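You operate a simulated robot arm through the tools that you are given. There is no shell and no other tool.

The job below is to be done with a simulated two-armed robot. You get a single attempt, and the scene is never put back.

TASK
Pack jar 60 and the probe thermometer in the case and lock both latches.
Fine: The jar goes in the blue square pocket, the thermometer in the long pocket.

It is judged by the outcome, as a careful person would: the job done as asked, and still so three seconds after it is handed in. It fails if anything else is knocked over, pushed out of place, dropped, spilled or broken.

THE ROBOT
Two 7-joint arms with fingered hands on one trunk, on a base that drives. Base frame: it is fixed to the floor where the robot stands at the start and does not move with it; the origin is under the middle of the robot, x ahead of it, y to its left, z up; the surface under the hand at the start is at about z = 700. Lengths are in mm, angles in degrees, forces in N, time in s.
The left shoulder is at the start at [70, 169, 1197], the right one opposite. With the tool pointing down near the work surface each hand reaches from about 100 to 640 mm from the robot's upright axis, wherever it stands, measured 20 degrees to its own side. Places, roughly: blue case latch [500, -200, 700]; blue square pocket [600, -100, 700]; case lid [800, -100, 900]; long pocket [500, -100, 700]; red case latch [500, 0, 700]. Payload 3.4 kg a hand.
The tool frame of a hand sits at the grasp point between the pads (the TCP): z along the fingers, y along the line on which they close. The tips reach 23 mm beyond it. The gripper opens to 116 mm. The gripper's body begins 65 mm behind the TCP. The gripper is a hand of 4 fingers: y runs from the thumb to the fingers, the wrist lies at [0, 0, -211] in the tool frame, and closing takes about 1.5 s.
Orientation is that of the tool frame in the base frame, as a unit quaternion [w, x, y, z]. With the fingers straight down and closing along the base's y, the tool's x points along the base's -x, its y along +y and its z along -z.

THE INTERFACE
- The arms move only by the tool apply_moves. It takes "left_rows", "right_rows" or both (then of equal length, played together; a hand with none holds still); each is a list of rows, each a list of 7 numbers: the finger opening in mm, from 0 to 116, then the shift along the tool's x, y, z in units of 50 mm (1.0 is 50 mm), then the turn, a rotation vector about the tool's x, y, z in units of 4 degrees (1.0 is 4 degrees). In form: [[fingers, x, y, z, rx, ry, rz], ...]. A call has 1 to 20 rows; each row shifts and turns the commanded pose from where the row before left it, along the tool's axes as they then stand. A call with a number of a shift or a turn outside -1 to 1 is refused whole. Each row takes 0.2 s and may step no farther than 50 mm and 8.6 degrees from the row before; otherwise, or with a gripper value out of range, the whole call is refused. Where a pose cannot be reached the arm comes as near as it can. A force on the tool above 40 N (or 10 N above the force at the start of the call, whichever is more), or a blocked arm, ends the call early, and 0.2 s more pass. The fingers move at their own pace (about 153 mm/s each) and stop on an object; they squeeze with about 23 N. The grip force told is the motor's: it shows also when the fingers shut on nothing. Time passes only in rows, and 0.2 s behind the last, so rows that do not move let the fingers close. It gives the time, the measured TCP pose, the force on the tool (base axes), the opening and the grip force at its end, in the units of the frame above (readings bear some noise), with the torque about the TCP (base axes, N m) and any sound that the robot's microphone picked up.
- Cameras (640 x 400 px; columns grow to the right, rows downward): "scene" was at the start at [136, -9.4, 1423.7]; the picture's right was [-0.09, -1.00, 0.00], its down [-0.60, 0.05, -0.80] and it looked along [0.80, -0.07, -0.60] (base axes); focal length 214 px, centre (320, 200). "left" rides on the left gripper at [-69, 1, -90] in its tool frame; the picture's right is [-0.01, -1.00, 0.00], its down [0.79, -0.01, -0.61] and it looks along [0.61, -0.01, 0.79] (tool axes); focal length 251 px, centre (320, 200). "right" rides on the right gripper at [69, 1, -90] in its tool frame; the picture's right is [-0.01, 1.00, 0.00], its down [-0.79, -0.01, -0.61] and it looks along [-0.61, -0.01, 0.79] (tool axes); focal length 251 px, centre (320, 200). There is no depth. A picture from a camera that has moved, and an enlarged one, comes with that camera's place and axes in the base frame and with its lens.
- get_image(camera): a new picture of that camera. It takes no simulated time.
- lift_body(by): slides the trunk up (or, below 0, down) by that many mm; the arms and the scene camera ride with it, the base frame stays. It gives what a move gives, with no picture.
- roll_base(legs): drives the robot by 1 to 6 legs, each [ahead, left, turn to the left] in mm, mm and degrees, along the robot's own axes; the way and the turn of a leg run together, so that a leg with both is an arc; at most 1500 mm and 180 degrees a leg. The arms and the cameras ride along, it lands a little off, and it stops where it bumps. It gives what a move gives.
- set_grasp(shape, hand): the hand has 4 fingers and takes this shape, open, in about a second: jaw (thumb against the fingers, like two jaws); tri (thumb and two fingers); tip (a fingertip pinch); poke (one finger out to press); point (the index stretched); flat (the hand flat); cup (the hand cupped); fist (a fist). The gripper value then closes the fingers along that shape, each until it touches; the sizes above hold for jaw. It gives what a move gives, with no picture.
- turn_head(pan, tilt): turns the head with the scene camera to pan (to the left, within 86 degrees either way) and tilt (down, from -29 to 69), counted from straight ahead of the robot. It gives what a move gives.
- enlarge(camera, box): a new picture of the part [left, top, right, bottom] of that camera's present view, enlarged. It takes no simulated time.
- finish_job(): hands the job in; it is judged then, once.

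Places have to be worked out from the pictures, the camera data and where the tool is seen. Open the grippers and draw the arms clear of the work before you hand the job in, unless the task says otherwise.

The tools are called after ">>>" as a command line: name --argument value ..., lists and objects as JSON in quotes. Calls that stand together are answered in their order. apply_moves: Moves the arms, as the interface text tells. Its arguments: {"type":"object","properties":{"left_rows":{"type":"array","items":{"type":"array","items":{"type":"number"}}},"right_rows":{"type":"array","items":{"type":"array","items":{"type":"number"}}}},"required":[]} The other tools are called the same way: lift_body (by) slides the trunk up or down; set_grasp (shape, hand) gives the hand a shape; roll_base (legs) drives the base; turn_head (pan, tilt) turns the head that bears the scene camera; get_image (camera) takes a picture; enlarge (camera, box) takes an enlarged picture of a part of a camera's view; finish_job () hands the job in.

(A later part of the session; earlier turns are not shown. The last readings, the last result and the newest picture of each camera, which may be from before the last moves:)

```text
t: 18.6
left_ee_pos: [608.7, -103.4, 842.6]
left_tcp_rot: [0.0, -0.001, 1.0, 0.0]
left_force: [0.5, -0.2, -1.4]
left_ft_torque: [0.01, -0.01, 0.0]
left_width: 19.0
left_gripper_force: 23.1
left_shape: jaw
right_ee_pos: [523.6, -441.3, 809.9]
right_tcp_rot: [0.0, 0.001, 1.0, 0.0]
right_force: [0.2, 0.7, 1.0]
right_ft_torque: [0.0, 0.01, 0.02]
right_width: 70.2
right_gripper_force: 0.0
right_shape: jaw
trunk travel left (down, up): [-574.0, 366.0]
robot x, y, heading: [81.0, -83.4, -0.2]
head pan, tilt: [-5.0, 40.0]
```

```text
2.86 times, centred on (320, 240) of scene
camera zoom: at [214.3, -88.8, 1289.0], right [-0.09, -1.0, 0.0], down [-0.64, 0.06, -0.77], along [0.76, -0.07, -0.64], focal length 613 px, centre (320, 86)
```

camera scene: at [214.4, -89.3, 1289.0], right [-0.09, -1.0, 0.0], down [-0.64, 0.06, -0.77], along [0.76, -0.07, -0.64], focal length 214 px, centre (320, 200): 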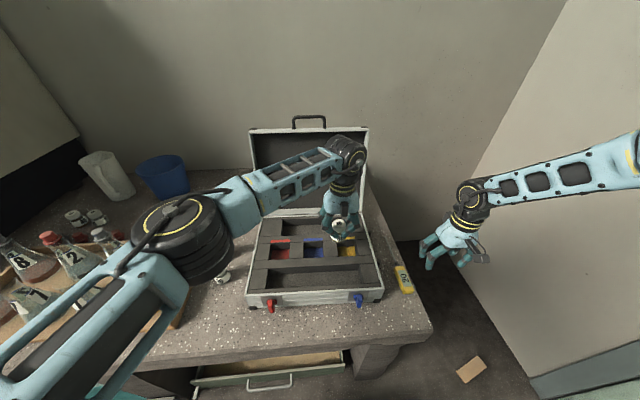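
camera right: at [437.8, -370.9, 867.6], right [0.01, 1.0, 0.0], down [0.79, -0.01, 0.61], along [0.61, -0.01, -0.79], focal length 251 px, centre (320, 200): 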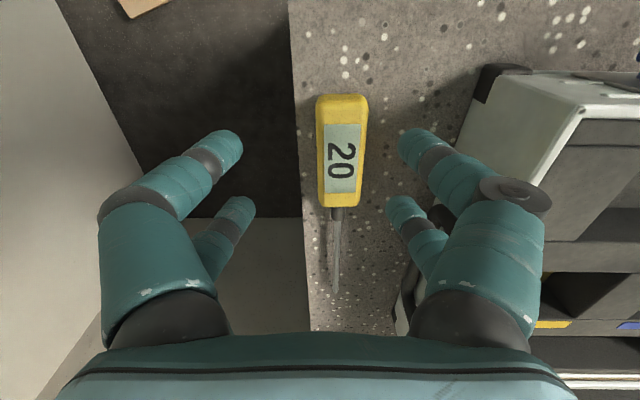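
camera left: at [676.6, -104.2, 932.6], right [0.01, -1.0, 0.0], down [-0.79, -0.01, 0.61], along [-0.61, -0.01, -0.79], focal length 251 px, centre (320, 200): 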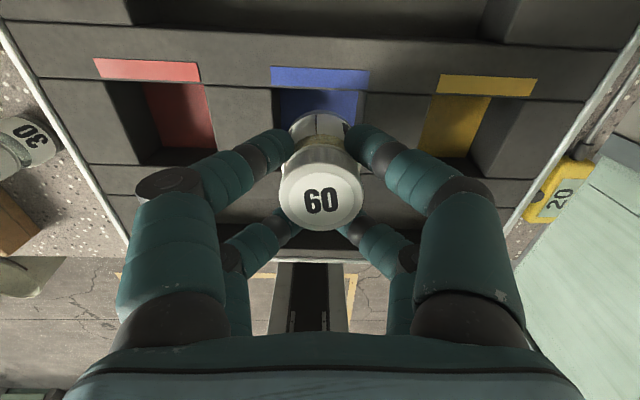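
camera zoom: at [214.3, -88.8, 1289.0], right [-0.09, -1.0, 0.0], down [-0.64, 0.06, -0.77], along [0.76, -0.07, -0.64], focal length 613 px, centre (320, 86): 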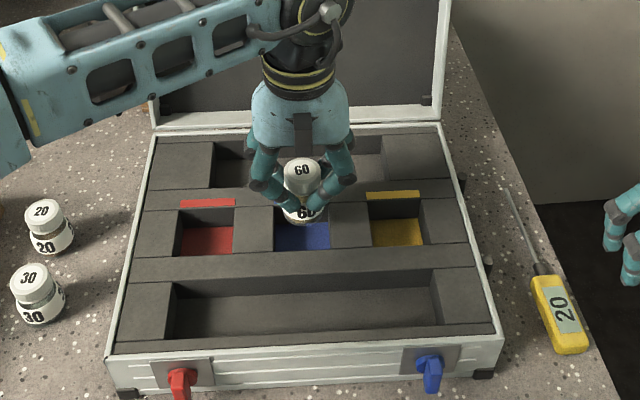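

Pocket centre works out to ≈(608.5, −104.5), so the jar is well aligned. I descend into the pocket, stopping a few mm above the expected floor.

>>> apply_moves --left_rows '[[0, 0, -0.01, 0.3, 0, 0, 0], [0, 0, -0.01, 0.3, 0, 0, 0], [0, 0, 0, 0.3, 0, 0, 0], [0, 0, 0, 0, 0, 0, 0]]'

>>> get_image --camera "left"

>>> enlarge --camera "scene" --box '[270, 200, 370, 270]'

```text
t: 19.6
left_ee_pos: [610.5, -107.4, 797.4]
left_tcp_rot: [0.0, -0.002, 1.0, 0.0]
left_force: [-0.8, 0.0, -0.5]
left_ft_torque: [-0.02, -0.01, -0.01]
left_width: 19.0
left_gripper_force: 22.8
left_shape: jaw
right_ee_pos: [524.0, -440.7, 811.2]
right_tcp_rot: [0.001, 0.001, 1.0, 0.0]
right_force: [-0.1, -0.4, -0.9]
right_ft_torque: [-0.01, 0.02, 0.02]
right_width: 70.1
right_gripper_force: 0.1
right_shape: jaw
trunk travel left (down, up): [-574.0, 366.0]
robot x, y, heading: [83.8, -80.6, 0.0]
head pan, tilt: [-5.0, 40.0]
```

```text
taken
camera left: at [678.4, -106.4, 888.5], right [0.01, -1.0, 0.0], down [-0.79, -0.01, 0.61], along [-0.61, -0.01, -0.79], focal length 251 px, centre (320, 200)
```

left: 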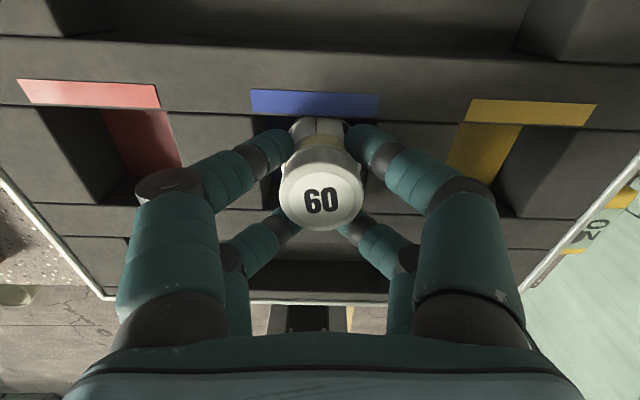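

```text
5.71 times, centred on (320, 235) of scene
camera zoom: at [214.4, -89.4, 1289.0], right [-0.09, -1.0, 0.0], down [-0.64, 0.06, -0.77], along [0.76, -0.07, -0.64], focal length 1226 px, centre (320, 0)
```

zoom: 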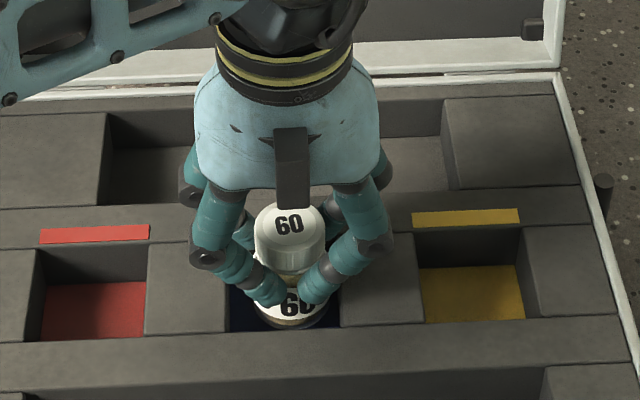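

The jar is entering the pocket, about 3 mm too far toward −y. I correct +3 mm in y and lower in small steps until it touches the floor.

>>> apply_moves --left_rows '[[0, 0, 0.06, 0.0, 0, 0, 0], [0, 0, 0, 0.06, 0, 0, 0], [0, 0, 0, 0.06, 0, 0, 0], [0, 0, 0, 0, 0, 0, 0]]'

>>> enlarge --camera "scene" --box '[270, 200, 370, 270]'

```text
t: 20.6
left_ee_pos: [609.1, -103.9, 792.3]
left_tcp_rot: [-0.001, 0.0, 1.0, 0.001]
left_force: [-1.6, -0.2, -1.0]
left_ft_torque: [0.04, 0.05, -0.01]
left_width: 18.6
left_gripper_force: 22.8
left_shape: jaw
right_ee_pos: [524.2, -440.9, 811.1]
right_tcp_rot: [0.002, 0.0, 1.0, 0.0]
right_force: [0.7, 0.7, 1.3]
right_ft_torque: [-0.02, 0.03, 0.03]
right_width: 70.5
right_gripper_force: 0.2
right_shape: jaw
trunk travel left (down, up): [-574.0, 366.0]
robot x, y, heading: [83.6, -79.0, 0.1]
head pan, tilt: [-5.0, 40.0]
```

```text
5.71 times, centred on (320, 235) of scene
camera zoom: at [214.6, -89.3, 1288.9], right [-0.09, -1.0, 0.0], down [-0.64, 0.06, -0.77], along [0.76, -0.07, -0.64], focal length 1226 px, centre (320, 0)
```

zoom: 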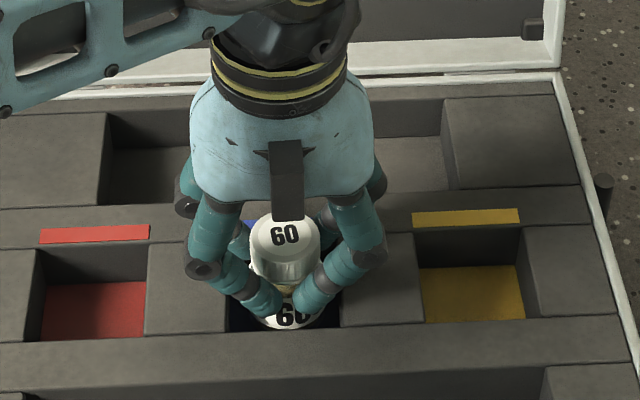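

No floor contact yet (force still ~−1 N). I keep lowering in 2.5 mm steps.

>>> apply_moves --left_rows '[[0, 0, 0, 0.05, 0, 0, 0], [0, 0, 0, 0, 0, 0, 0]]'

>>> apply_moves --left_rows '[[0, 0, 0, 0.05, 0, 0, 0], [0, 0, 0, 0, 0, 0, 0]]'

>>> enlarge --camera "scene" --box '[270, 200, 370, 270]'

>>> get_image --camera "left"

```text
t: 21.2
left_ee_pos: [609.9, -104.8, 791.8]
left_tcp_rot: [0.0, -0.001, 1.0, 0.0]
left_force: [-1.4, 0.3, -0.6]
left_ft_torque: [0.0, 0.03, -0.04]
left_width: 18.8
left_gripper_force: 23.0
left_shape: jaw
right_ee_pos: [523.5, -441.6, 811.1]
right_tcp_rot: [0.0, 0.001, 1.0, 0.0]
right_force: [-0.1, 0.9, -0.4]
right_ft_torque: [0.0, 0.0, 0.0]
right_width: 70.5
right_gripper_force: 0.1
right_shape: jaw
trunk travel left (down, up): [-574.0, 366.0]
robot x, y, heading: [81.3, -81.3, 0.0]
head pan, tilt: [-5.0, 40.0]
```

```text
t: 21.8
left_ee_pos: [607.8, -104.7, 789.3]
left_tcp_rot: [0.001, -0.001, 1.0, -0.001]
left_force: [0.7, -0.3, 10.6]
left_ft_torque: [-0.03, -0.29, -0.05]
left_width: 18.8
left_gripper_force: 23.0
left_shape: jaw
right_ee_pos: [523.3, -441.8, 810.8]
right_tcp_rot: [0.001, 0.0, 1.0, 0.0]
right_force: [0.8, 0.2, -1.1]
right_ft_torque: [0.0, -0.02, -0.02]
right_width: 70.7
right_gripper_force: 0.0
right_shape: jaw
trunk travel left (down, up): [-574.0, 366.0]
robot x, y, heading: [81.7, -80.4, -0.0]
head pan, tilt: [-5.0, 40.0]
```

```text
5.71 times, centred on (320, 235) of scene
camera zoom: at [212.9, -89.4, 1289.3], right [-0.09, -1.0, 0.0], down [-0.64, 0.06, -0.77], along [0.76, -0.07, -0.64], focal length 1226 px, centre (320, 0)
```

zoom: 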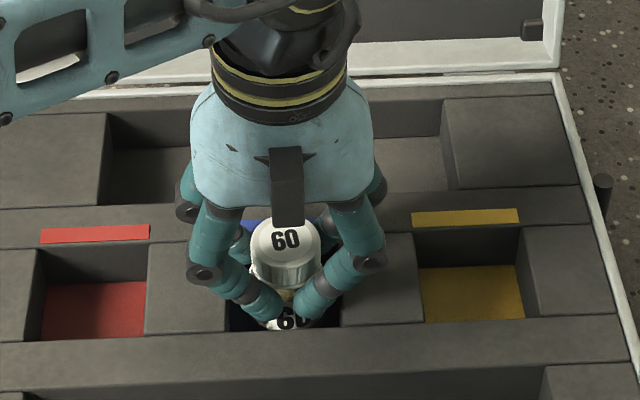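

```text
taken
camera left: at [676.4, -104.0, 878.9], right [0.01, -1.0, 0.0], down [-0.8, -0.01, 0.61], along [-0.61, -0.01, -0.8], focal length 251 px, centre (320, 200)
```

left: 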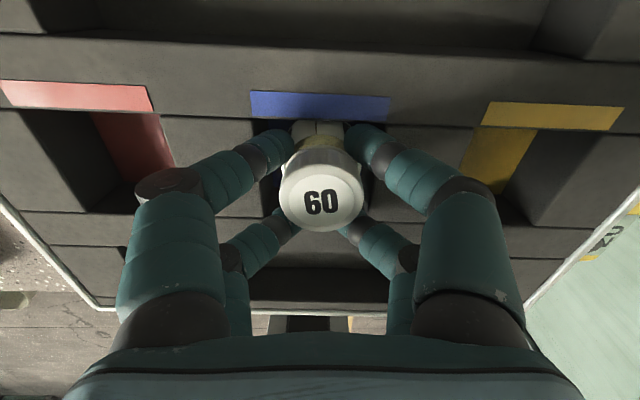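

Contact is felt at TCP z≈789, which matches the jar base on the pocket floor (~736). I open only slightly to free the cap, rise a little, then open wider and lift clear.

>>> apply_moves --left_rows '[[30, 0, 0, 0, 0, 0, 0], [30, 0, 0, 0, 0, 0, 0], [30, 0, 0, 0, 0, 0, 0], [32, 0, 0, -0.1, 0, 0, 0], [36, 0, 0, -0.1, 0, 0, 0], [44, 0, 0, 0, 0, 0, 0], [44, 0, 0, 0, 0, 0, 0]]'

>>> get_image --camera "left"

>>> enlarge --camera "scene" --box '[270, 200, 370, 270]'

```text
t: 23.4
left_ee_pos: [608.3, -104.4, 797.8]
left_tcp_rot: [0.0, -0.001, 1.0, 0.0]
left_force: [0.7, 0.4, -0.6]
left_ft_torque: [-0.01, 0.03, -0.01]
left_width: 43.4
left_gripper_force: 0.1
left_shape: jaw
right_ee_pos: [523.5, -440.2, 810.0]
right_tcp_rot: [0.001, 0.001, 1.0, 0.0]
right_force: [-1.2, 1.1, 0.4]
right_ft_torque: [-0.01, 0.02, 0.0]
right_width: 70.1
right_gripper_force: 0.0
right_shape: jaw
trunk travel left (down, up): [-574.0, 366.0]
robot x, y, heading: [80.9, -79.6, -0.1]
head pan, tilt: [-5.0, 40.0]
```

```text
taken
camera left: at [677.6, -103.7, 887.9], right [0.01, -1.0, 0.0], down [-0.79, -0.01, 0.61], along [-0.61, -0.01, -0.79], focal length 251 px, centre (320, 200)
```

left: 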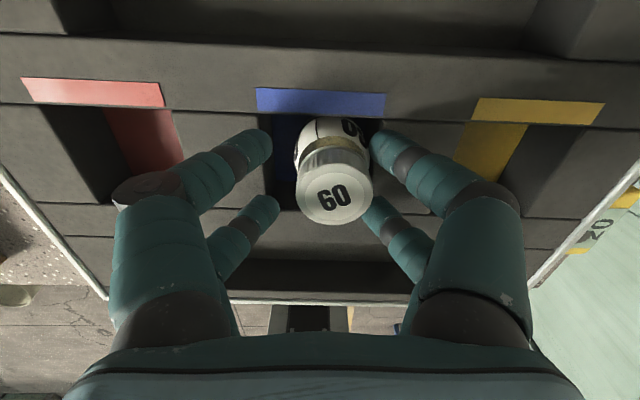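

```text
5.71 times, centred on (320, 235) of scene
camera zoom: at [214.4, -89.4, 1288.9], right [-0.09, -1.0, 0.0], down [-0.64, 0.06, -0.77], along [0.76, -0.07, -0.64], focal length 1226 px, centre (320, 0)
```

zoom: 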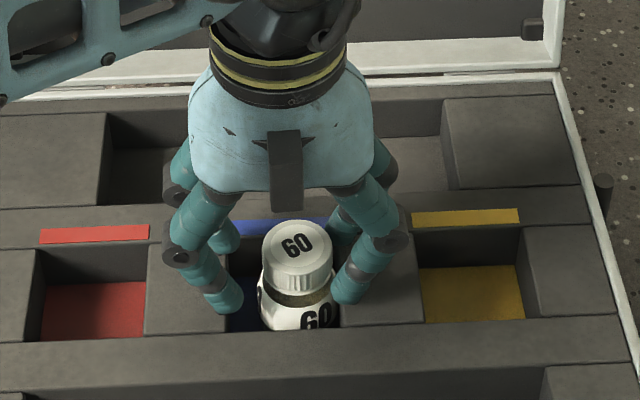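

The jar stands in the blue pocket. I open further while rising straight up, then look again.

>>> apply_moves --left_rows '[[56, 0, 0, 0, 0, 0, 0], [60, 0, 0, -0.2, 0, 0, 0], [60, 0, 0, -0.5, 0, 0, 0], [60, 0, 0, -0.8, 0, 0, 0], [60, 0, 0, -0.8, 0, 0, 0], [60, 0, 0, 0, 0, 0, 0]]'

>>> get_image --camera "left"

>>> enlarge --camera "scene" --box '[270, 200, 370, 270]'

```text
t: 24.8
left_ee_pos: [608.7, -106.2, 911.5]
left_tcp_rot: [0.0, 0.0, 1.0, 0.001]
left_force: [-0.4, -0.5, 0.7]
left_ft_torque: [0.01, -0.04, 0.02]
left_width: 59.5
left_gripper_force: 0.1
left_shape: jaw
right_ee_pos: [523.8, -442.0, 810.7]
right_tcp_rot: [0.0, 0.001, 1.0, 0.0]
right_force: [-0.7, 0.1, -0.3]
right_ft_torque: [-0.03, -0.01, 0.03]
right_width: 70.4
right_gripper_force: 0.1
right_shape: jaw
trunk travel left (down, up): [-574.0, 366.0]
robot x, y, heading: [83.0, -80.3, -0.1]
head pan, tilt: [-5.0, 40.0]
```

```text
taken
camera left: at [677.8, -105.0, 1001.1], right [0.01, -1.0, 0.0], down [-0.79, -0.01, 0.61], along [-0.61, -0.01, -0.79], focal length 251 px, centre (320, 200)
```

left: 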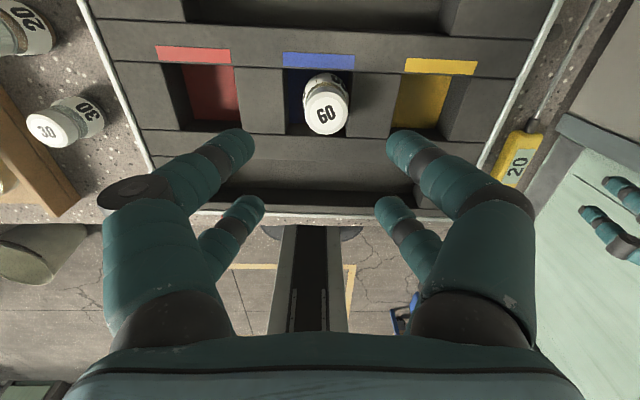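

```text
5.71 times, centred on (320, 235) of scene
camera zoom: at [214.9, -89.2, 1288.9], right [-0.09, -1.0, 0.0], down [-0.64, 0.06, -0.77], along [0.76, -0.07, -0.64], focal length 1226 px, centre (320, 0)
```

zoom: 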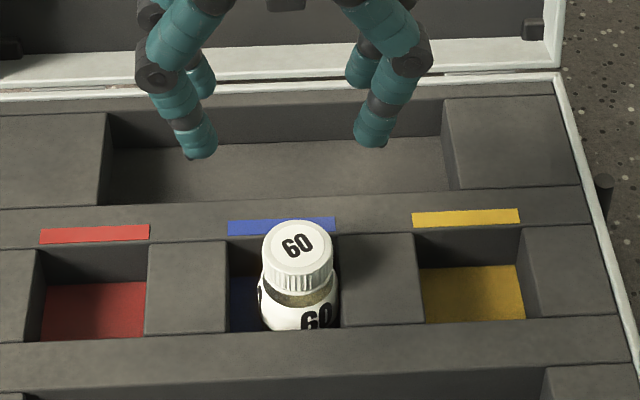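

Jar 60 is upright in the blue pocket. I withdraw the left hand to the side and bring the right hand over the thermometer.

>>> apply_moves --left_rows '[[80, 0.423, 0.789, -0.111, 0, 0, 0], [80, 0.423, 0.789, -0.111, 0, 0, 0], [80, 0.423, 0.789, -0.111, 0, 0, 0], [80, 0.423, 0.789, -0.111, 0, 0, 0], [80, 0.423, 0.789, -0.111, 0, 0, 0], [80, 0.423, 0.789, -0.111, 0, 0, 0], [80, 0.423, 0.789, -0.111, 0, 0, 0]]' --right_rows '[[70, 0.03, 0.81, 0, 0, 0, 0], [70, 0.03, 0.81, 0, 0, 0, 0], [70, 0, 0, 0.3, 0, 0, 0], [70, 0, 0, 0, 0, 0, 0], [70, 0, 0, 0, 0, 0, 0], [70, 0, 0, 0, 0, 0, 0], [70, 0, 0, 0, 0, 0, 0]]'

>>> get_image --camera "right"

>>> get_image --camera "scene"

```text
t: 26.4
left_ee_pos: [462.6, 171.1, 955.7]
left_tcp_rot: [-0.001, 0.0, 1.0, -0.001]
left_force: [-1.0, 1.5, -0.3]
left_ft_torque: [-0.03, 0.0, 0.02]
left_width: 79.9
left_gripper_force: 0.2
left_shape: jaw
right_ee_pos: [520.4, -357.9, 794.3]
right_tcp_rot: [0.001, 0.001, 1.0, 0.0]
right_force: [-0.1, 0.0, -0.1]
right_ft_torque: [-0.04, 0.04, 0.0]
right_width: 70.6
right_gripper_force: 0.0
right_shape: jaw
trunk travel left (down, up): [-574.0, 366.0]
robot x, y, heading: [79.6, -80.5, 0.1]
head pan, tilt: [-5.0, 40.0]
```

```text
taken
camera right: at [450.2, -357.9, 883.9], right [0.01, 1.0, 0.0], down [0.79, -0.01, 0.61], along [0.61, -0.01, -0.79], focal length 251 px, centre (320, 200)
```

right: 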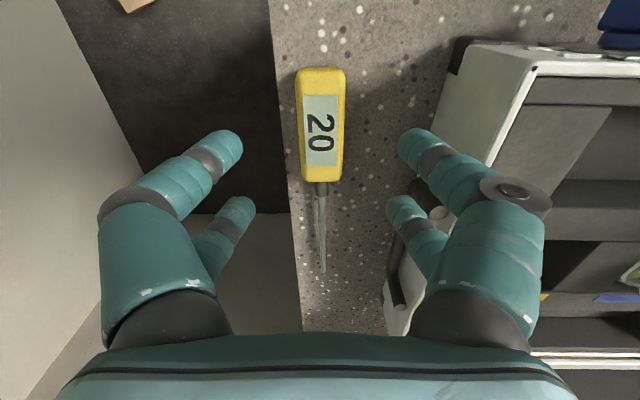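

```text
taken
camera scene: at [213.4, -88.3, 1289.1], right [-0.09, -1.0, 0.0], down [-0.64, 0.06, -0.77], along [0.76, -0.07, -0.64], focal length 214 px, centre (320, 200)
```

scene: 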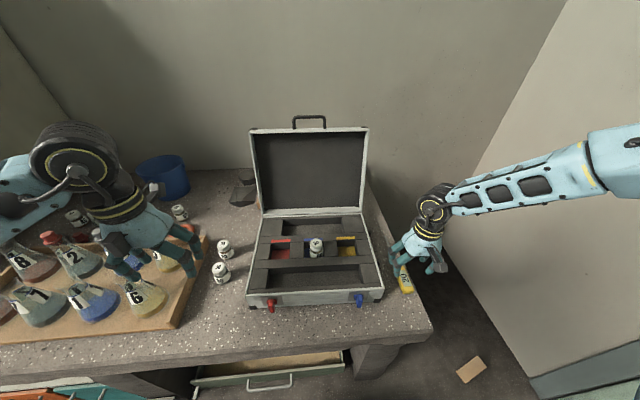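

The hand is centred over the thermometer body (x≈521, y≈−358). I lower to z≈727.

>>> apply_moves --right_rows '[[70, 0, 0.0, 0.6, 0, 0, 0], [70, 0, 0, 0.6, 0, 0, 0], [70, 0, 0, 0.12, 0, 0, 0], [70, 0, 0, 0, 0, 0, 0]]'

>>> get_image --camera "right"

>>> enlarge --camera "scene" --box '[350, 170, 470, 310]'

```text
t: 27.4
left_ee_pos: [463.5, 170.5, 955.6]
left_tcp_rot: [0.001, 0.0, 1.0, 0.0]
left_force: [0.7, 0.2, -0.8]
left_ft_torque: [-0.02, -0.03, 0.01]
left_width: 79.8
left_gripper_force: 0.0
left_shape: jaw
right_ee_pos: [521.7, -360.0, 730.2]
right_tcp_rot: [0.001, 0.001, 1.0, 0.0]
right_force: [-0.2, 0.4, -0.6]
right_ft_torque: [0.01, -0.01, -0.03]
right_width: 70.5
right_gripper_force: 0.1
right_shape: jaw
trunk travel left (down, up): [-574.0, 366.0]
robot x, y, heading: [77.2, -78.9, -0.2]
head pan, tilt: [-5.0, 40.0]
```

```text
taken
camera right: at [451.5, -360.0, 818.6], right [0.01, 1.0, 0.0], down [0.79, -0.01, 0.61], along [0.61, -0.01, -0.79], focal length 251 px, centre (320, 200)
```

right: 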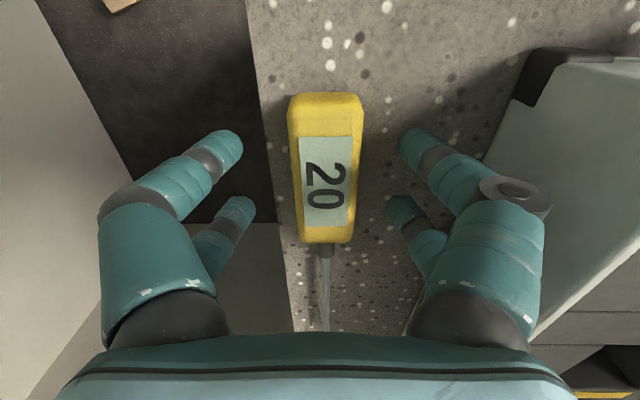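

```text
2.86 times, centred on (410, 240) of scene
camera zoom: at [214.4, -89.2, 1289.0], right [-0.09, -1.0, 0.0], down [-0.64, 0.06, -0.77], along [0.76, -0.07, -0.64], focal length 613 px, centre (63, 86)
```

zoom: 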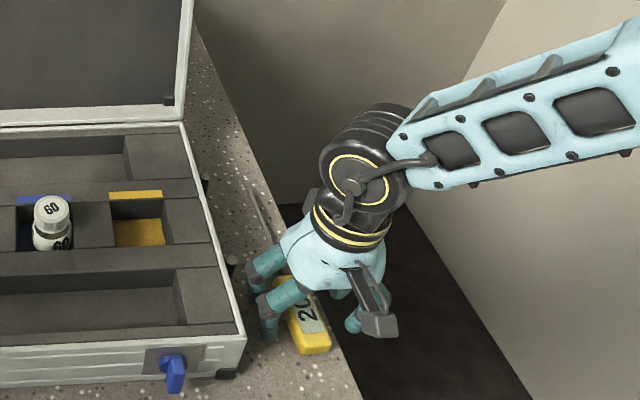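

Aligned with no contact. I go 3 mm lower and close on the body.

>>> apply_moves --right_rows '[[70, 0, 0.02, 0.06, 0, 0, 0], [0, 0, 0, 0, 0, 0, 0], [0, 0, 0, 0, 0, 0, 0], [0, 0, 0, 0, 0, 0, 0], [0, 0, 0, 0, 0, 0, 0], [0, 0, 0, 0, 0, 0, 0], [0, 0, 0, 0, 0, 0, 0], [0, 0, 0, 0, 0, 0, 0]]'

>>> get_image --camera "right"

```text
t: 29.2
left_ee_pos: [462.4, 170.5, 955.8]
left_tcp_rot: [0.001, -0.001, 1.0, 0.0]
left_force: [0.7, 0.2, 0.2]
left_ft_torque: [-0.02, -0.03, 0.0]
left_width: 79.7
left_gripper_force: 0.1
left_shape: jaw
right_ee_pos: [521.5, -360.2, 727.6]
right_tcp_rot: [0.001, 0.001, 1.0, 0.0]
right_force: [1.0, -0.6, 0.7]
right_ft_torque: [-0.02, -0.03, -0.02]
right_width: 25.6
right_gripper_force: 23.5
right_shape: jaw
trunk travel left (down, up): [-574.0, 366.0]
robot x, y, heading: [78.3, -79.8, 0.0]
head pan, tilt: [-5.0, 40.0]
```

```text
taken
camera right: at [451.3, -359.3, 815.9], right [0.01, 1.0, 0.0], down [0.79, -0.01, 0.61], along [0.61, -0.01, -0.79], focal length 251 px, centre (320, 200)
```

right: 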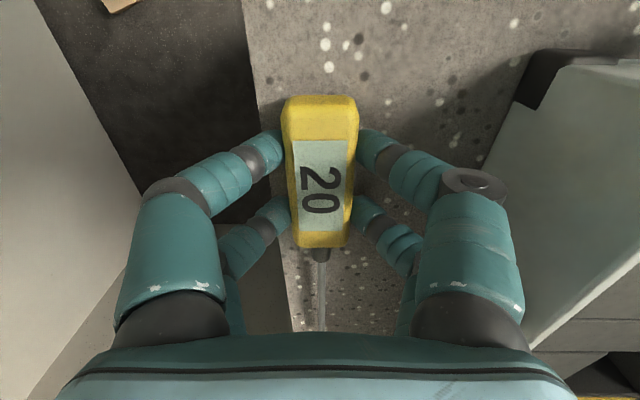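

The thermometer body is gripped (width 26, 23 N). I lift it straight up about 150 mm and check it hangs level.

>>> apply_moves --right_rows '[[0, 0, 0, -0.3, 0, 0, 0], [0, 0, 0, -0.5, 0, 0, 0], [0, 0, 0, -0.7, 0, 0, 0], [0, 0, 0, -0.7, 0, 0, 0], [0, 0, 0, -0.7, 0, 0, 0], [0, 0, 0, 0, 0, 0, 0]]'

>>> get_image --camera "right"

>>> enlarge --camera "scene" --box '[330, 120, 490, 300]'

```text
t: 30.6
left_ee_pos: [463.9, 170.7, 955.8]
left_tcp_rot: [0.0, -0.001, 1.0, 0.001]
left_force: [0.2, 0.0, 0.2]
left_ft_torque: [-0.05, 0.0, -0.02]
left_width: 79.8
left_gripper_force: 0.0
left_shape: jaw
right_ee_pos: [518.9, -356.5, 871.2]
right_tcp_rot: [0.0, 0.001, 1.0, 0.0]
right_force: [0.5, 0.0, 0.0]
right_ft_torque: [0.05, -0.01, 0.03]
right_width: 25.9
right_gripper_force: 22.8
right_shape: jaw
trunk travel left (down, up): [-574.0, 366.0]
robot x, y, heading: [77.9, -79.0, -0.0]
head pan, tilt: [-5.0, 40.0]
```

```text
taken
camera right: at [449.4, -356.7, 959.5], right [0.01, 1.0, 0.0], down [0.79, -0.01, 0.61], along [0.61, -0.01, -0.79], focal length 251 px, centre (320, 200)
```

right: 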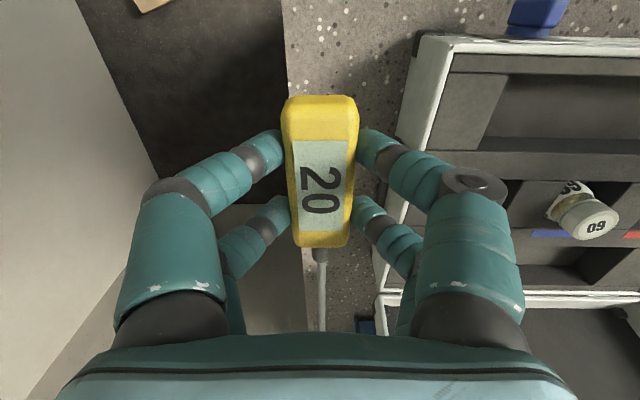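

```text
2.22 times, centred on (410, 210) of scene
camera zoom: at [215.1, -89.5, 1288.9], right [-0.09, -1.0, 0.0], down [-0.64, 0.06, -0.77], along [0.76, -0.07, -0.64], focal length 477 px, centre (120, 178)
```

zoom: 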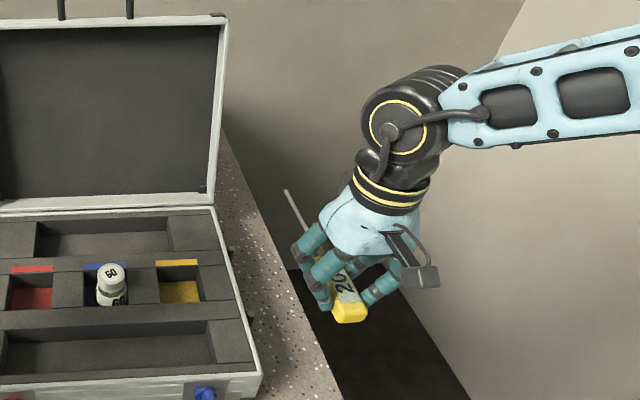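

The thermometer is held level. I rotate the hand 88° counter-clockwise (seen from above) in place so the probe points to +y, along the long pocket.

>>> apply_moves --right_rows '[[0, 0, 0, 0, 0, 0, -1], [0, 0, 0, 0, 0, 0, -1], [0, 0, 0, 0, 0, 0, -1], [0, 0, 0, 0, 0, 0, -1], [0, 0, 0, 0, 0, 0, -1], [0, 0, 0, 0, 0, 0, -1], [0, 0, 0, 0, 0, 0, -1], [0, 0, 0, 0, 0, 0, -1], [0, 0, 0, 0, 0, 0, -1], [0, 0, 0, 0, 0, 0, -1], [0, 0, 0, 0, 0, 0, -1], [0, 0, 0, 0, 0, 0, -1]]'

>>> get_image --camera "scene"

```text
t: 33.2
left_ee_pos: [463.3, 170.8, 955.3]
left_tcp_rot: [0.0, 0.0, 1.0, 0.0]
left_force: [-0.5, -0.6, 0.5]
left_ft_torque: [0.04, 0.0, 0.0]
left_width: 79.4
left_gripper_force: 0.1
left_shape: jaw
right_ee_pos: [521.4, -358.8, 871.8]
right_tcp_rot: [0.0, -0.406, 0.914, 0.0]
right_force: [0.5, 0.1, -0.9]
right_ft_torque: [0.01, -0.01, 0.01]
right_width: 25.6
right_gripper_force: 23.4
right_shape: jaw
trunk travel left (down, up): [-574.0, 366.0]
robot x, y, heading: [79.5, -80.7, -0.2]
head pan, tilt: [-5.0, 40.0]
```

```text
taken
camera scene: at [214.5, -89.3, 1288.9], right [-0.09, -1.0, 0.0], down [-0.64, 0.06, -0.77], along [0.76, -0.07, -0.64], focal length 214 px, centre (320, 200)
```

scene: 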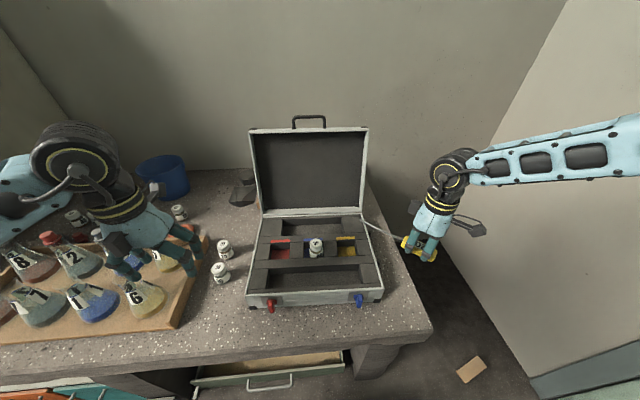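

Half the turn is done cleanly (48°). I continue the remaining 40°.

>>> apply_moves --right_rows '[[0, 0, 0, 0, 0, 0, -1], [0, 0, 0, 0, 0, 0, -1], [0, 0, 0, 0, 0, 0, -1], [0, 0, 0, 0, 0, 0, -1], [0, 0, 0, 0, 0, 0, -1], [0, 0, 0, 0, 0, 0, -1], [0, 0, 0, 0, 0, 0, -1], [0, 0, 0, 0, 0, 0, -1], [0, 0, 0, 0, 0, 0, -1], [0, 0, 0, 0, 0, 0, -1], [0, 0, 0, 0, 0, 0, 0]]'

>>> get_image --camera "scene"

>>> get_image --camera "right"

```text
t: 35.6
left_ee_pos: [463.4, 170.0, 956.1]
left_tcp_rot: [0.0, 0.0, 1.0, 0.0]
left_force: [-0.1, -0.2, -0.6]
left_ft_torque: [-0.04, 0.02, -0.02]
left_width: 79.7
left_gripper_force: 0.1
left_shape: jaw
right_ee_pos: [521.6, -358.9, 871.8]
right_tcp_rot: [0.001, -0.694, 0.72, 0.0]
right_force: [-0.1, -0.6, -0.5]
right_ft_torque: [0.04, -0.05, -0.01]
right_width: 25.6
right_gripper_force: 23.2
right_shape: jaw
trunk travel left (down, up): [-574.0, 366.0]
robot x, y, heading: [86.2, -78.9, 0.0]
head pan, tilt: [-5.0, 40.0]
```

```text
taken
camera scene: at [214.5, -89.3, 1288.9], right [-0.09, -1.0, 0.0], down [-0.64, 0.06, -0.77], along [0.76, -0.07, -0.64], focal length 214 px, centre (320, 200)
```

scene: 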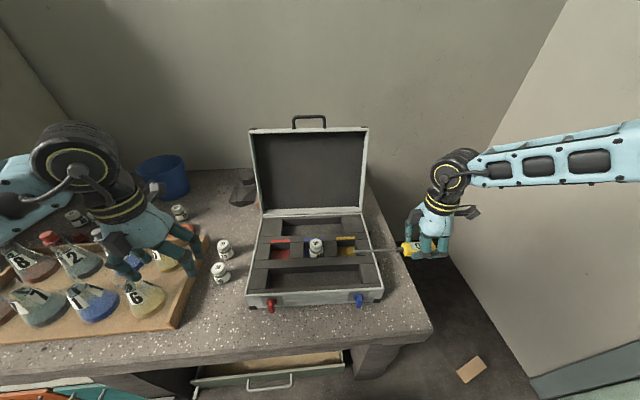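

```text
taken
camera right: at [516.8, -428.8, 960.7], right [-1.0, 0.04, 0.0], down [0.03, 0.79, 0.61], along [0.03, 0.61, -0.79], focal length 251 px, centre (320, 200)
```

right: 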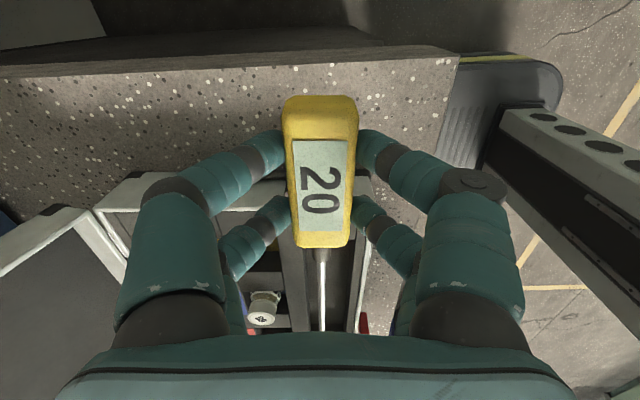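

The thermometer now points along +y. I carry it over the long pocket: TCP to about (521, −167), so it would span y≈−206…0 within the pocket's −225…+20.

>>> apply_moves --right_rows '[[0, -0.767, 0.0284, 0, 0, 0, 0], [0, -0.767, 0.0284, 0, 0, 0, 0], [0, -0.767, 0.0284, 0, 0, 0, 0], [0, -0.767, 0.0284, 0, 0, 0, 0], [0, -0.767, 0.0284, 0, 0, 0, 0], [0, 0, 0, 0, 0, 0, 0]]'

>>> get_image --camera "scene"

>>> get_image --camera "right"

>>> enlarge --camera "scene" --box '[240, 180, 400, 320]'

```text
t: 37.0
left_ee_pos: [462.8, 171.2, 957.0]
left_tcp_rot: [0.001, -0.002, 1.0, 0.0]
left_force: [0.3, -0.4, -0.1]
left_ft_torque: [0.02, 0.02, -0.02]
left_width: 79.5
left_gripper_force: 0.0
left_shape: jaw
right_ee_pos: [515.1, -179.7, 876.3]
right_tcp_rot: [0.002, -0.694, 0.72, 0.0]
right_force: [0.1, 0.4, 0.5]
right_ft_torque: [0.02, 0.02, -0.01]
right_width: 25.8
right_gripper_force: 23.1
right_shape: jaw
right hand out of reach, approached as far as the arm can: row 5
trunk travel left (down, up): [-574.0, 366.0]
robot x, y, heading: [84.3, -81.3, -0.2]
head pan, tilt: [-5.0, 40.0]
```

```text
taken
camera scene: at [214.2, -89.3, 1289.0], right [-0.09, -1.0, 0.0], down [-0.64, 0.06, -0.77], along [0.76, -0.07, -0.64], focal length 214 px, centre (320, 200)
```

scene: 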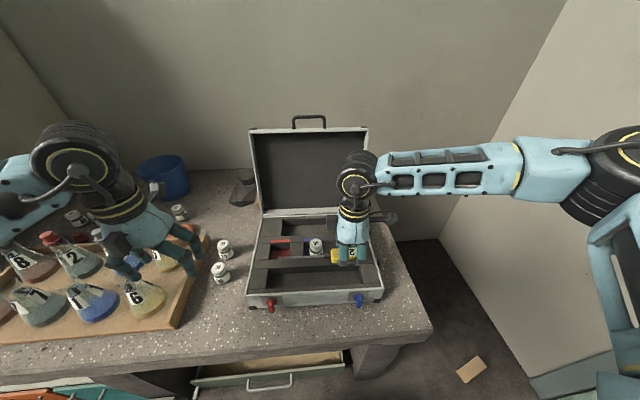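

```text
taken
camera right: at [510.5, -249.7, 964.5], right [-1.0, 0.05, 0.0], down [0.03, 0.79, 0.61], along [0.03, 0.61, -0.79], focal length 251 px, centre (320, 200)
```

right: 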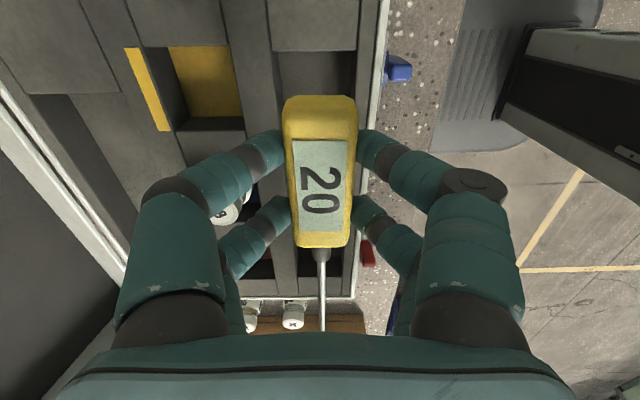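

```text
2.86 times, centred on (320, 250) of scene
camera zoom: at [214.2, -89.3, 1289.0], right [-0.09, -1.0, 0.0], down [-0.64, 0.06, -0.77], along [0.76, -0.07, -0.64], focal length 613 px, centre (320, 57)
```

zoom: 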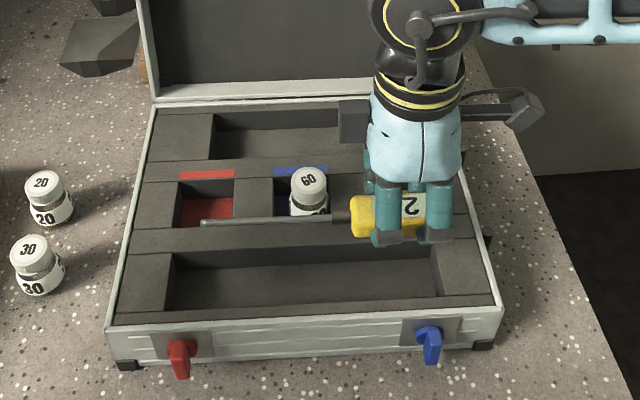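

The right arm reaches its joint limit there with the hand turned. I'll move the hand back to its earlier reachable pose and then drive the base ~190 mm to the left instead, so the arm keeps that comfortable pose.

>>> apply_moves --right_rows '[[0, 0.885, -0.06, 0, 0, 0, 0], [0, 0.885, -0.06, 0, 0, 0, 0], [0, 0.885, -0.06, 0, 0, 0, 0], [0, 0.885, -0.06, 0, 0, 0, 0], [0, 0, 0, 0, 0, 0, 0]]'

>>> roll_base --legs '[[0, 190, 0]]'

>>> get_image --camera "scene"

>>> get_image --camera "right"

```text
t: 38.2
left_ee_pos: [462.6, 170.0, 955.4]
left_tcp_rot: [-0.001, 0.0, 1.0, 0.0]
left_force: [-0.1, 0.3, 1.0]
left_ft_torque: [0.03, -0.02, 0.01]
left_width: 79.6
left_gripper_force: 0.0
left_shape: jaw
right_ee_pos: [520.2, -353.6, 874.7]
right_tcp_rot: [0.0, -0.694, 0.72, 0.0]
right_force: [0.5, -0.1, -0.5]
right_ft_torque: [-0.02, -0.01, 0.03]
right_width: 25.7
right_gripper_force: 23.4
right_shape: jaw
trunk travel left (down, up): [-574.0, 366.0]
robot x, y, heading: [81.5, -80.6, 0.0]
head pan, tilt: [-5.0, 40.0]
```

```text
t: 39.7
left_ee_pos: [462.7, 357.8, 955.8]
left_tcp_rot: [0.0, -0.001, 1.0, 0.0]
left_force: [-0.2, -0.4, -0.5]
left_ft_torque: [-0.01, 0.01, 0.01]
left_width: 79.5
left_gripper_force: 0.1
left_shape: jaw
right_ee_pos: [520.0, -167.1, 873.8]
right_tcp_rot: [0.0, -0.694, 0.72, -0.001]
right_force: [0.6, -0.2, -0.5]
right_ft_torque: [-0.02, 0.0, 0.03]
right_width: 25.5
right_gripper_force: 22.6
right_shape: jaw
trunk travel left (down, up): [-574.0, 366.0]
robot x, y, heading: [81.0, 105.3, -0.2]
head pan, tilt: [-5.0, 40.0]
```

```text
taken
camera scene: at [214.5, 98.1, 1288.9], right [-0.09, -1.0, 0.0], down [-0.64, 0.06, -0.77], along [0.76, -0.07, -0.64], focal length 214 px, centre (320, 200)
```

scene: 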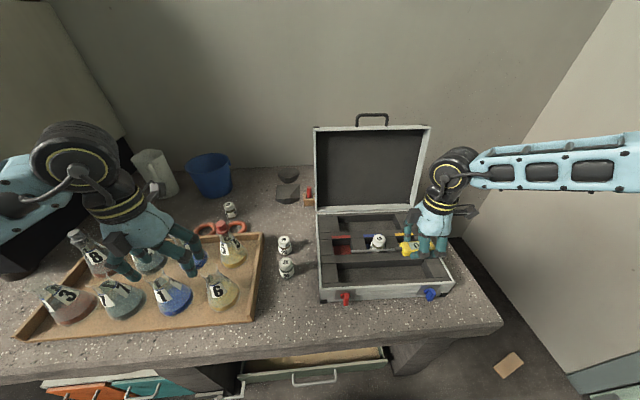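

```text
taken
camera right: at [515.6, -236.9, 963.7], right [-1.0, 0.05, 0.0], down [0.04, 0.79, 0.61], along [0.03, 0.61, -0.79], focal length 251 px, centre (320, 200)
```

right: 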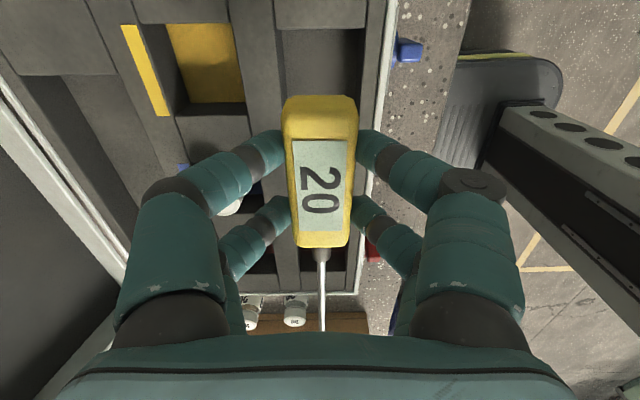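

The base move put the thermometer right above the long pocket (TCP ≈(520, −167)). I fine-tune 3 mm toward −x and lower to z≈800.

>>> apply_moves --right_rows '[[0, 0, 0.06, 0.4, 0, 0, 0], [0, 0, 0, 0.5, 0, 0, 0], [0, 0, 0, 0.5, 0, 0, 0], [0, 0, 0, 0, 0, 0, 0]]'

>>> get_image --camera "right"

>>> enlarge --camera "scene" --box '[310, 200, 470, 310]'

```text
t: 40.7
left_ee_pos: [463.7, 357.1, 956.9]
left_tcp_rot: [-0.001, -0.001, 1.0, 0.0]
left_force: [0.0, 0.2, -0.3]
left_ft_torque: [-0.04, 0.02, 0.01]
left_width: 79.6
left_gripper_force: 0.1
left_shape: jaw
right_ee_pos: [518.0, -167.8, 806.5]
right_tcp_rot: [0.0, -0.695, 0.719, -0.001]
right_force: [-0.8, 0.2, -0.9]
right_ft_torque: [0.02, -0.01, 0.02]
right_width: 25.5
right_gripper_force: 23.2
right_shape: jaw
trunk travel left (down, up): [-574.0, 366.0]
robot x, y, heading: [77.3, 104.4, 0.0]
head pan, tilt: [-5.0, 40.0]
```

```text
taken
camera right: at [513.4, -236.9, 895.0], right [-1.0, 0.05, 0.0], down [0.04, 0.79, 0.61], along [0.03, 0.61, -0.79], focal length 251 px, centre (320, 200)
```

right: 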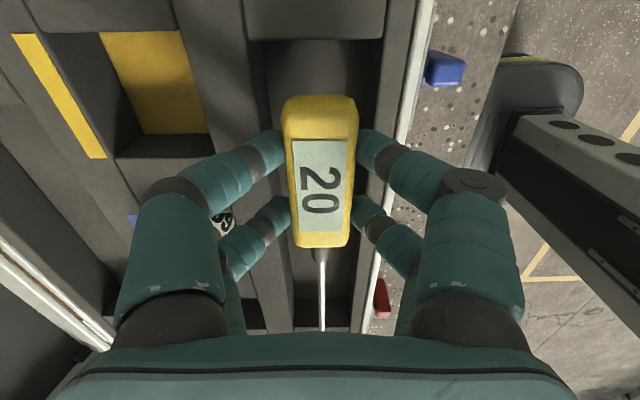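

```text
3.64 times, centred on (390, 255) of scene
camera zoom: at [214.1, 97.8, 1289.0], right [-0.09, -1.0, 0.0], down [-0.64, 0.06, -0.77], along [0.76, -0.07, -0.64], focal length 780 px, centre (66, 0)
```

zoom: 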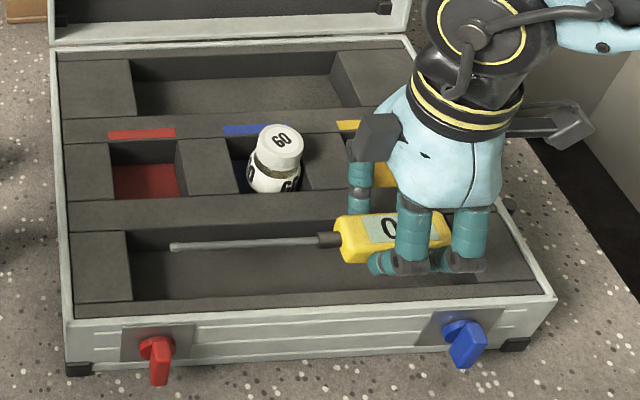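

The thermometer hangs right over the long pocket. I enlarge the wrist view to compare finger width with the pocket width.

>>> enlarge --camera "right" --box '[230, 0, 430, 240]'

```text
1.67 times, centred on (330, 120) of right
camera zoom: at [513.4, -236.9, 895.0], right [-1.0, 0.05, 0.0], down [0.04, 0.79, 0.61], along [0.03, 0.61, -0.79], focal length 419 px, centre (303, 333)
```

zoom: 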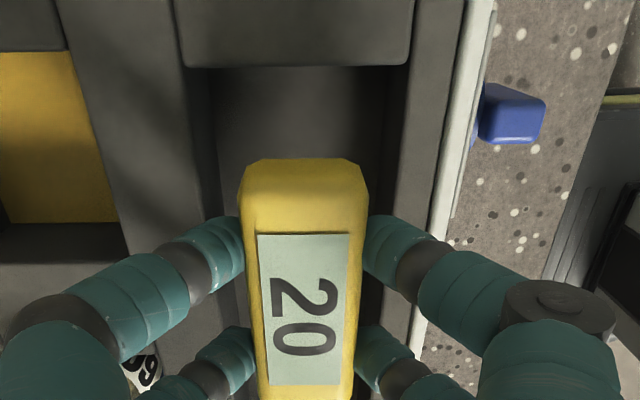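

The pocket is ~57 mm wide, a bit less than body plus fingers, so the fingers must stay near foam level for the release. I lower 14 mm, then probe for contact in small steps.

>>> apply_moves --right_rows '[[0, 0, 0.02, 0.14, 0, 0, 0], [0, 0, 0, 0.14, 0, 0, 0], [0, 0, 0, 0, 0, 0, 0]]'

>>> enlarge --camera "scene" --box '[310, 200, 470, 310]'

>>> get_image --camera "right"

```text
t: 41.5
left_ee_pos: [463.0, 358.7, 957.4]
left_tcp_rot: [0.0, -0.001, 1.0, 0.0]
left_force: [0.3, 0.1, 0.2]
left_ft_torque: [-0.02, -0.03, 0.02]
left_width: 79.7
left_gripper_force: 0.0
left_shape: jaw
right_ee_pos: [516.5, -168.5, 791.3]
right_tcp_rot: [0.0, -0.694, 0.72, -0.001]
right_force: [1.8, -0.5, 0.2]
right_ft_torque: [-0.01, 0.02, 0.01]
right_width: 25.4
right_gripper_force: 22.9
right_shape: jaw
trunk travel left (down, up): [-574.0, 366.0]
robot x, y, heading: [82.4, 105.8, -0.1]
head pan, tilt: [-5.0, 40.0]
```

```text
3.64 times, centred on (390, 255) of scene
camera zoom: at [214.5, 98.0, 1289.0], right [-0.09, -1.0, 0.0], down [-0.64, 0.06, -0.77], along [0.76, -0.07, -0.64], focal length 780 px, centre (66, 0)
```

zoom: 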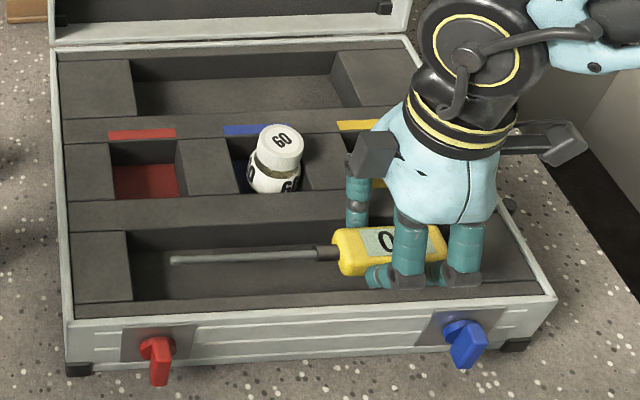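

```text
taken
camera right: at [512.1, -238.1, 880.0], right [-1.0, 0.05, 0.0], down [0.04, 0.79, 0.61], along [0.03, 0.61, -0.79], focal length 251 px, centre (320, 200)
```

right: 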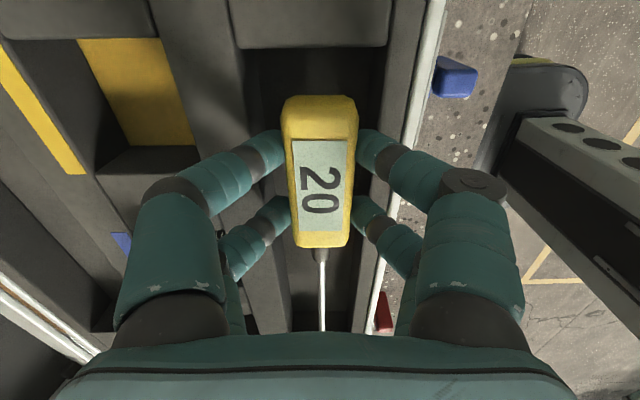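

Still no vertical contact; I lower 3 mm at a time.

>>> apply_moves --right_rows '[[0, 0, 0, 0.06, 0, 0, 0], [0, 0, 0, 0, 0, 0, 0]]'

>>> apply_moves --right_rows '[[0, 0, 0, 0.06, 0, 0, 0], [0, 0, 0, 0, 0, 0, 0]]'

>>> enlarge --camera "scene" --box '[310, 200, 470, 310]'

```text
t: 42.1
left_ee_pos: [464.3, 357.6, 955.9]
left_tcp_rot: [-0.001, -0.001, 1.0, -0.001]
left_force: [-0.2, 0.4, 0.8]
left_ft_torque: [-0.02, 0.0, -0.01]
left_width: 79.6
left_gripper_force: 0.2
left_shape: jaw
right_ee_pos: [517.7, -169.2, 789.4]
right_tcp_rot: [0.001, -0.694, 0.72, -0.001]
right_force: [6.3, 0.9, 6.2]
right_ft_torque: [-0.03, 0.04, 0.02]
right_width: 26.2
right_gripper_force: 23.5
right_shape: jaw
trunk travel left (down, up): [-574.0, 366.0]
robot x, y, heading: [82.3, 107.0, -0.2]
head pan, tilt: [-5.0, 40.0]
```

```text
t: 42.7
left_ee_pos: [464.6, 358.3, 954.6]
left_tcp_rot: [-0.001, -0.002, 1.0, 0.0]
left_force: [0.4, 0.6, 0.4]
left_ft_torque: [0.01, 0.01, -0.02]
left_width: 79.5
left_gripper_force: 0.0
left_shape: jaw
right_ee_pos: [517.6, -166.2, 785.6]
right_tcp_rot: [0.001, -0.694, 0.72, -0.001]
right_force: [11.1, -2.2, 15.5]
right_ft_torque: [-0.02, 0.16, 0.07]
right_width: 27.2
right_gripper_force: 22.7
right_shape: jaw
trunk travel left (down, up): [-574.0, 366.0]
robot x, y, heading: [82.2, 106.9, -0.1]
head pan, tilt: [-5.0, 40.0]
```

```text
3.64 times, centred on (390, 255) of scene
camera zoom: at [214.9, 98.8, 1289.1], right [-0.09, -1.0, 0.0], down [-0.64, 0.06, -0.77], along [0.76, -0.07, -0.64], focal length 780 px, centre (66, 0)
```

zoom: 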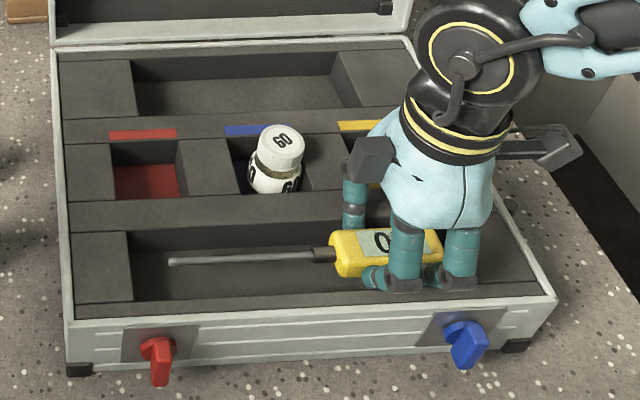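

Fingertips touch the front foam edge. I back off 4 mm and shift 1.5 mm toward +x, so the tips sit at foam level, before letting the thermometer settle into the pocket.

>>> apply_moves --right_rows '[[0, 0, 0, -0.08, 0, 0, 0], [0, 0, -0.03, 0, 0, 0, 0], [0, 0, 0, 0, 0, 0, 0]]'

>>> get_image --camera "right"

```text
t: 43.5
left_ee_pos: [464.0, 357.1, 954.9]
left_tcp_rot: [-0.002, 0.0, 1.0, 0.0]
left_force: [0.1, 0.4, -0.5]
left_ft_torque: [0.02, 0.03, 0.02]
left_width: 79.7
left_gripper_force: 0.1
left_shape: jaw
right_ee_pos: [518.1, -167.3, 789.5]
right_tcp_rot: [-0.001, -0.694, 0.72, 0.001]
right_force: [-0.2, -0.2, -1.3]
right_ft_torque: [0.02, 0.01, -0.02]
right_width: 26.7
right_gripper_force: 22.6
right_shape: jaw
trunk travel left (down, up): [-574.0, 366.0]
robot x, y, heading: [79.8, 110.1, 0.2]
head pan, tilt: [-5.0, 40.0]
```

```text
taken
camera right: at [513.5, -237.7, 877.7], right [-1.0, 0.05, 0.0], down [0.04, 0.79, 0.61], along [0.03, 0.61, -0.79], focal length 251 px, centre (320, 200)
```

right: 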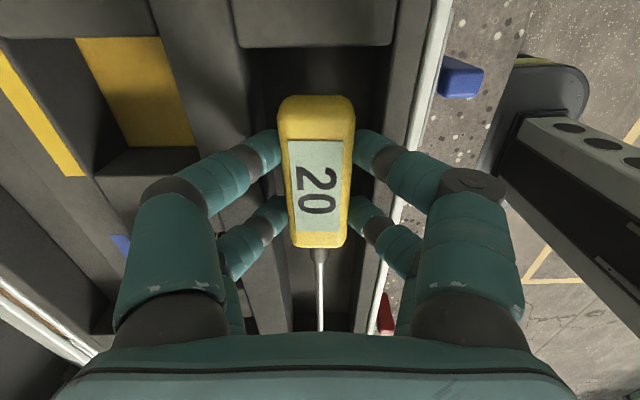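

Free of contact again. With the corrected x I try going a little deeper to make the final drop smaller.

>>> apply_moves --right_rows '[[0, 0, -0.02, 0.06, 0, 0, 0], [0, 0, 0, 0, 0, 0, 0]]'

>>> apply_moves --right_rows '[[0, 0, 0, 0.04, 0, 0, 0], [0, 0, 0, 0, 0, 0, 0]]'

```text
t: 44.1
left_ee_pos: [463.2, 356.9, 956.2]
left_tcp_rot: [0.0, -0.001, 1.0, -0.001]
left_force: [-0.2, -0.1, -0.8]
left_ft_torque: [-0.02, -0.01, -0.03]
left_width: 79.6
left_gripper_force: 0.1
left_shape: jaw
right_ee_pos: [517.2, -167.7, 786.2]
right_tcp_rot: [0.0, -0.694, 0.72, -0.001]
right_force: [-1.8, -1.4, 2.5]
right_ft_torque: [0.01, -0.01, 0.01]
right_width: 26.8
right_gripper_force: 23.3
right_shape: jaw
trunk travel left (down, up): [-574.0, 366.0]
robot x, y, heading: [80.0, 106.9, -0.1]
head pan, tilt: [-5.0, 40.0]
```

```text
t: 44.7
left_ee_pos: [462.4, 357.2, 957.4]
left_tcp_rot: [0.0, -0.001, 1.0, -0.001]
left_force: [-0.1, 0.2, -1.2]
left_ft_torque: [0.04, -0.01, -0.01]
left_width: 79.5
left_gripper_force: 0.1
left_shape: jaw
right_ee_pos: [517.5, -167.5, 785.9]
right_tcp_rot: [0.001, -0.694, 0.72, -0.001]
right_force: [-0.3, -3.5, 13.4]
right_ft_torque: [-0.05, -0.05, 0.03]
right_width: 26.5
right_gripper_force: 23.1
right_shape: jaw
trunk travel left (down, up): [-574.0, 366.0]
robot x, y, heading: [81.7, 109.4, -0.2]
head pan, tilt: [-5.0, 40.0]
```

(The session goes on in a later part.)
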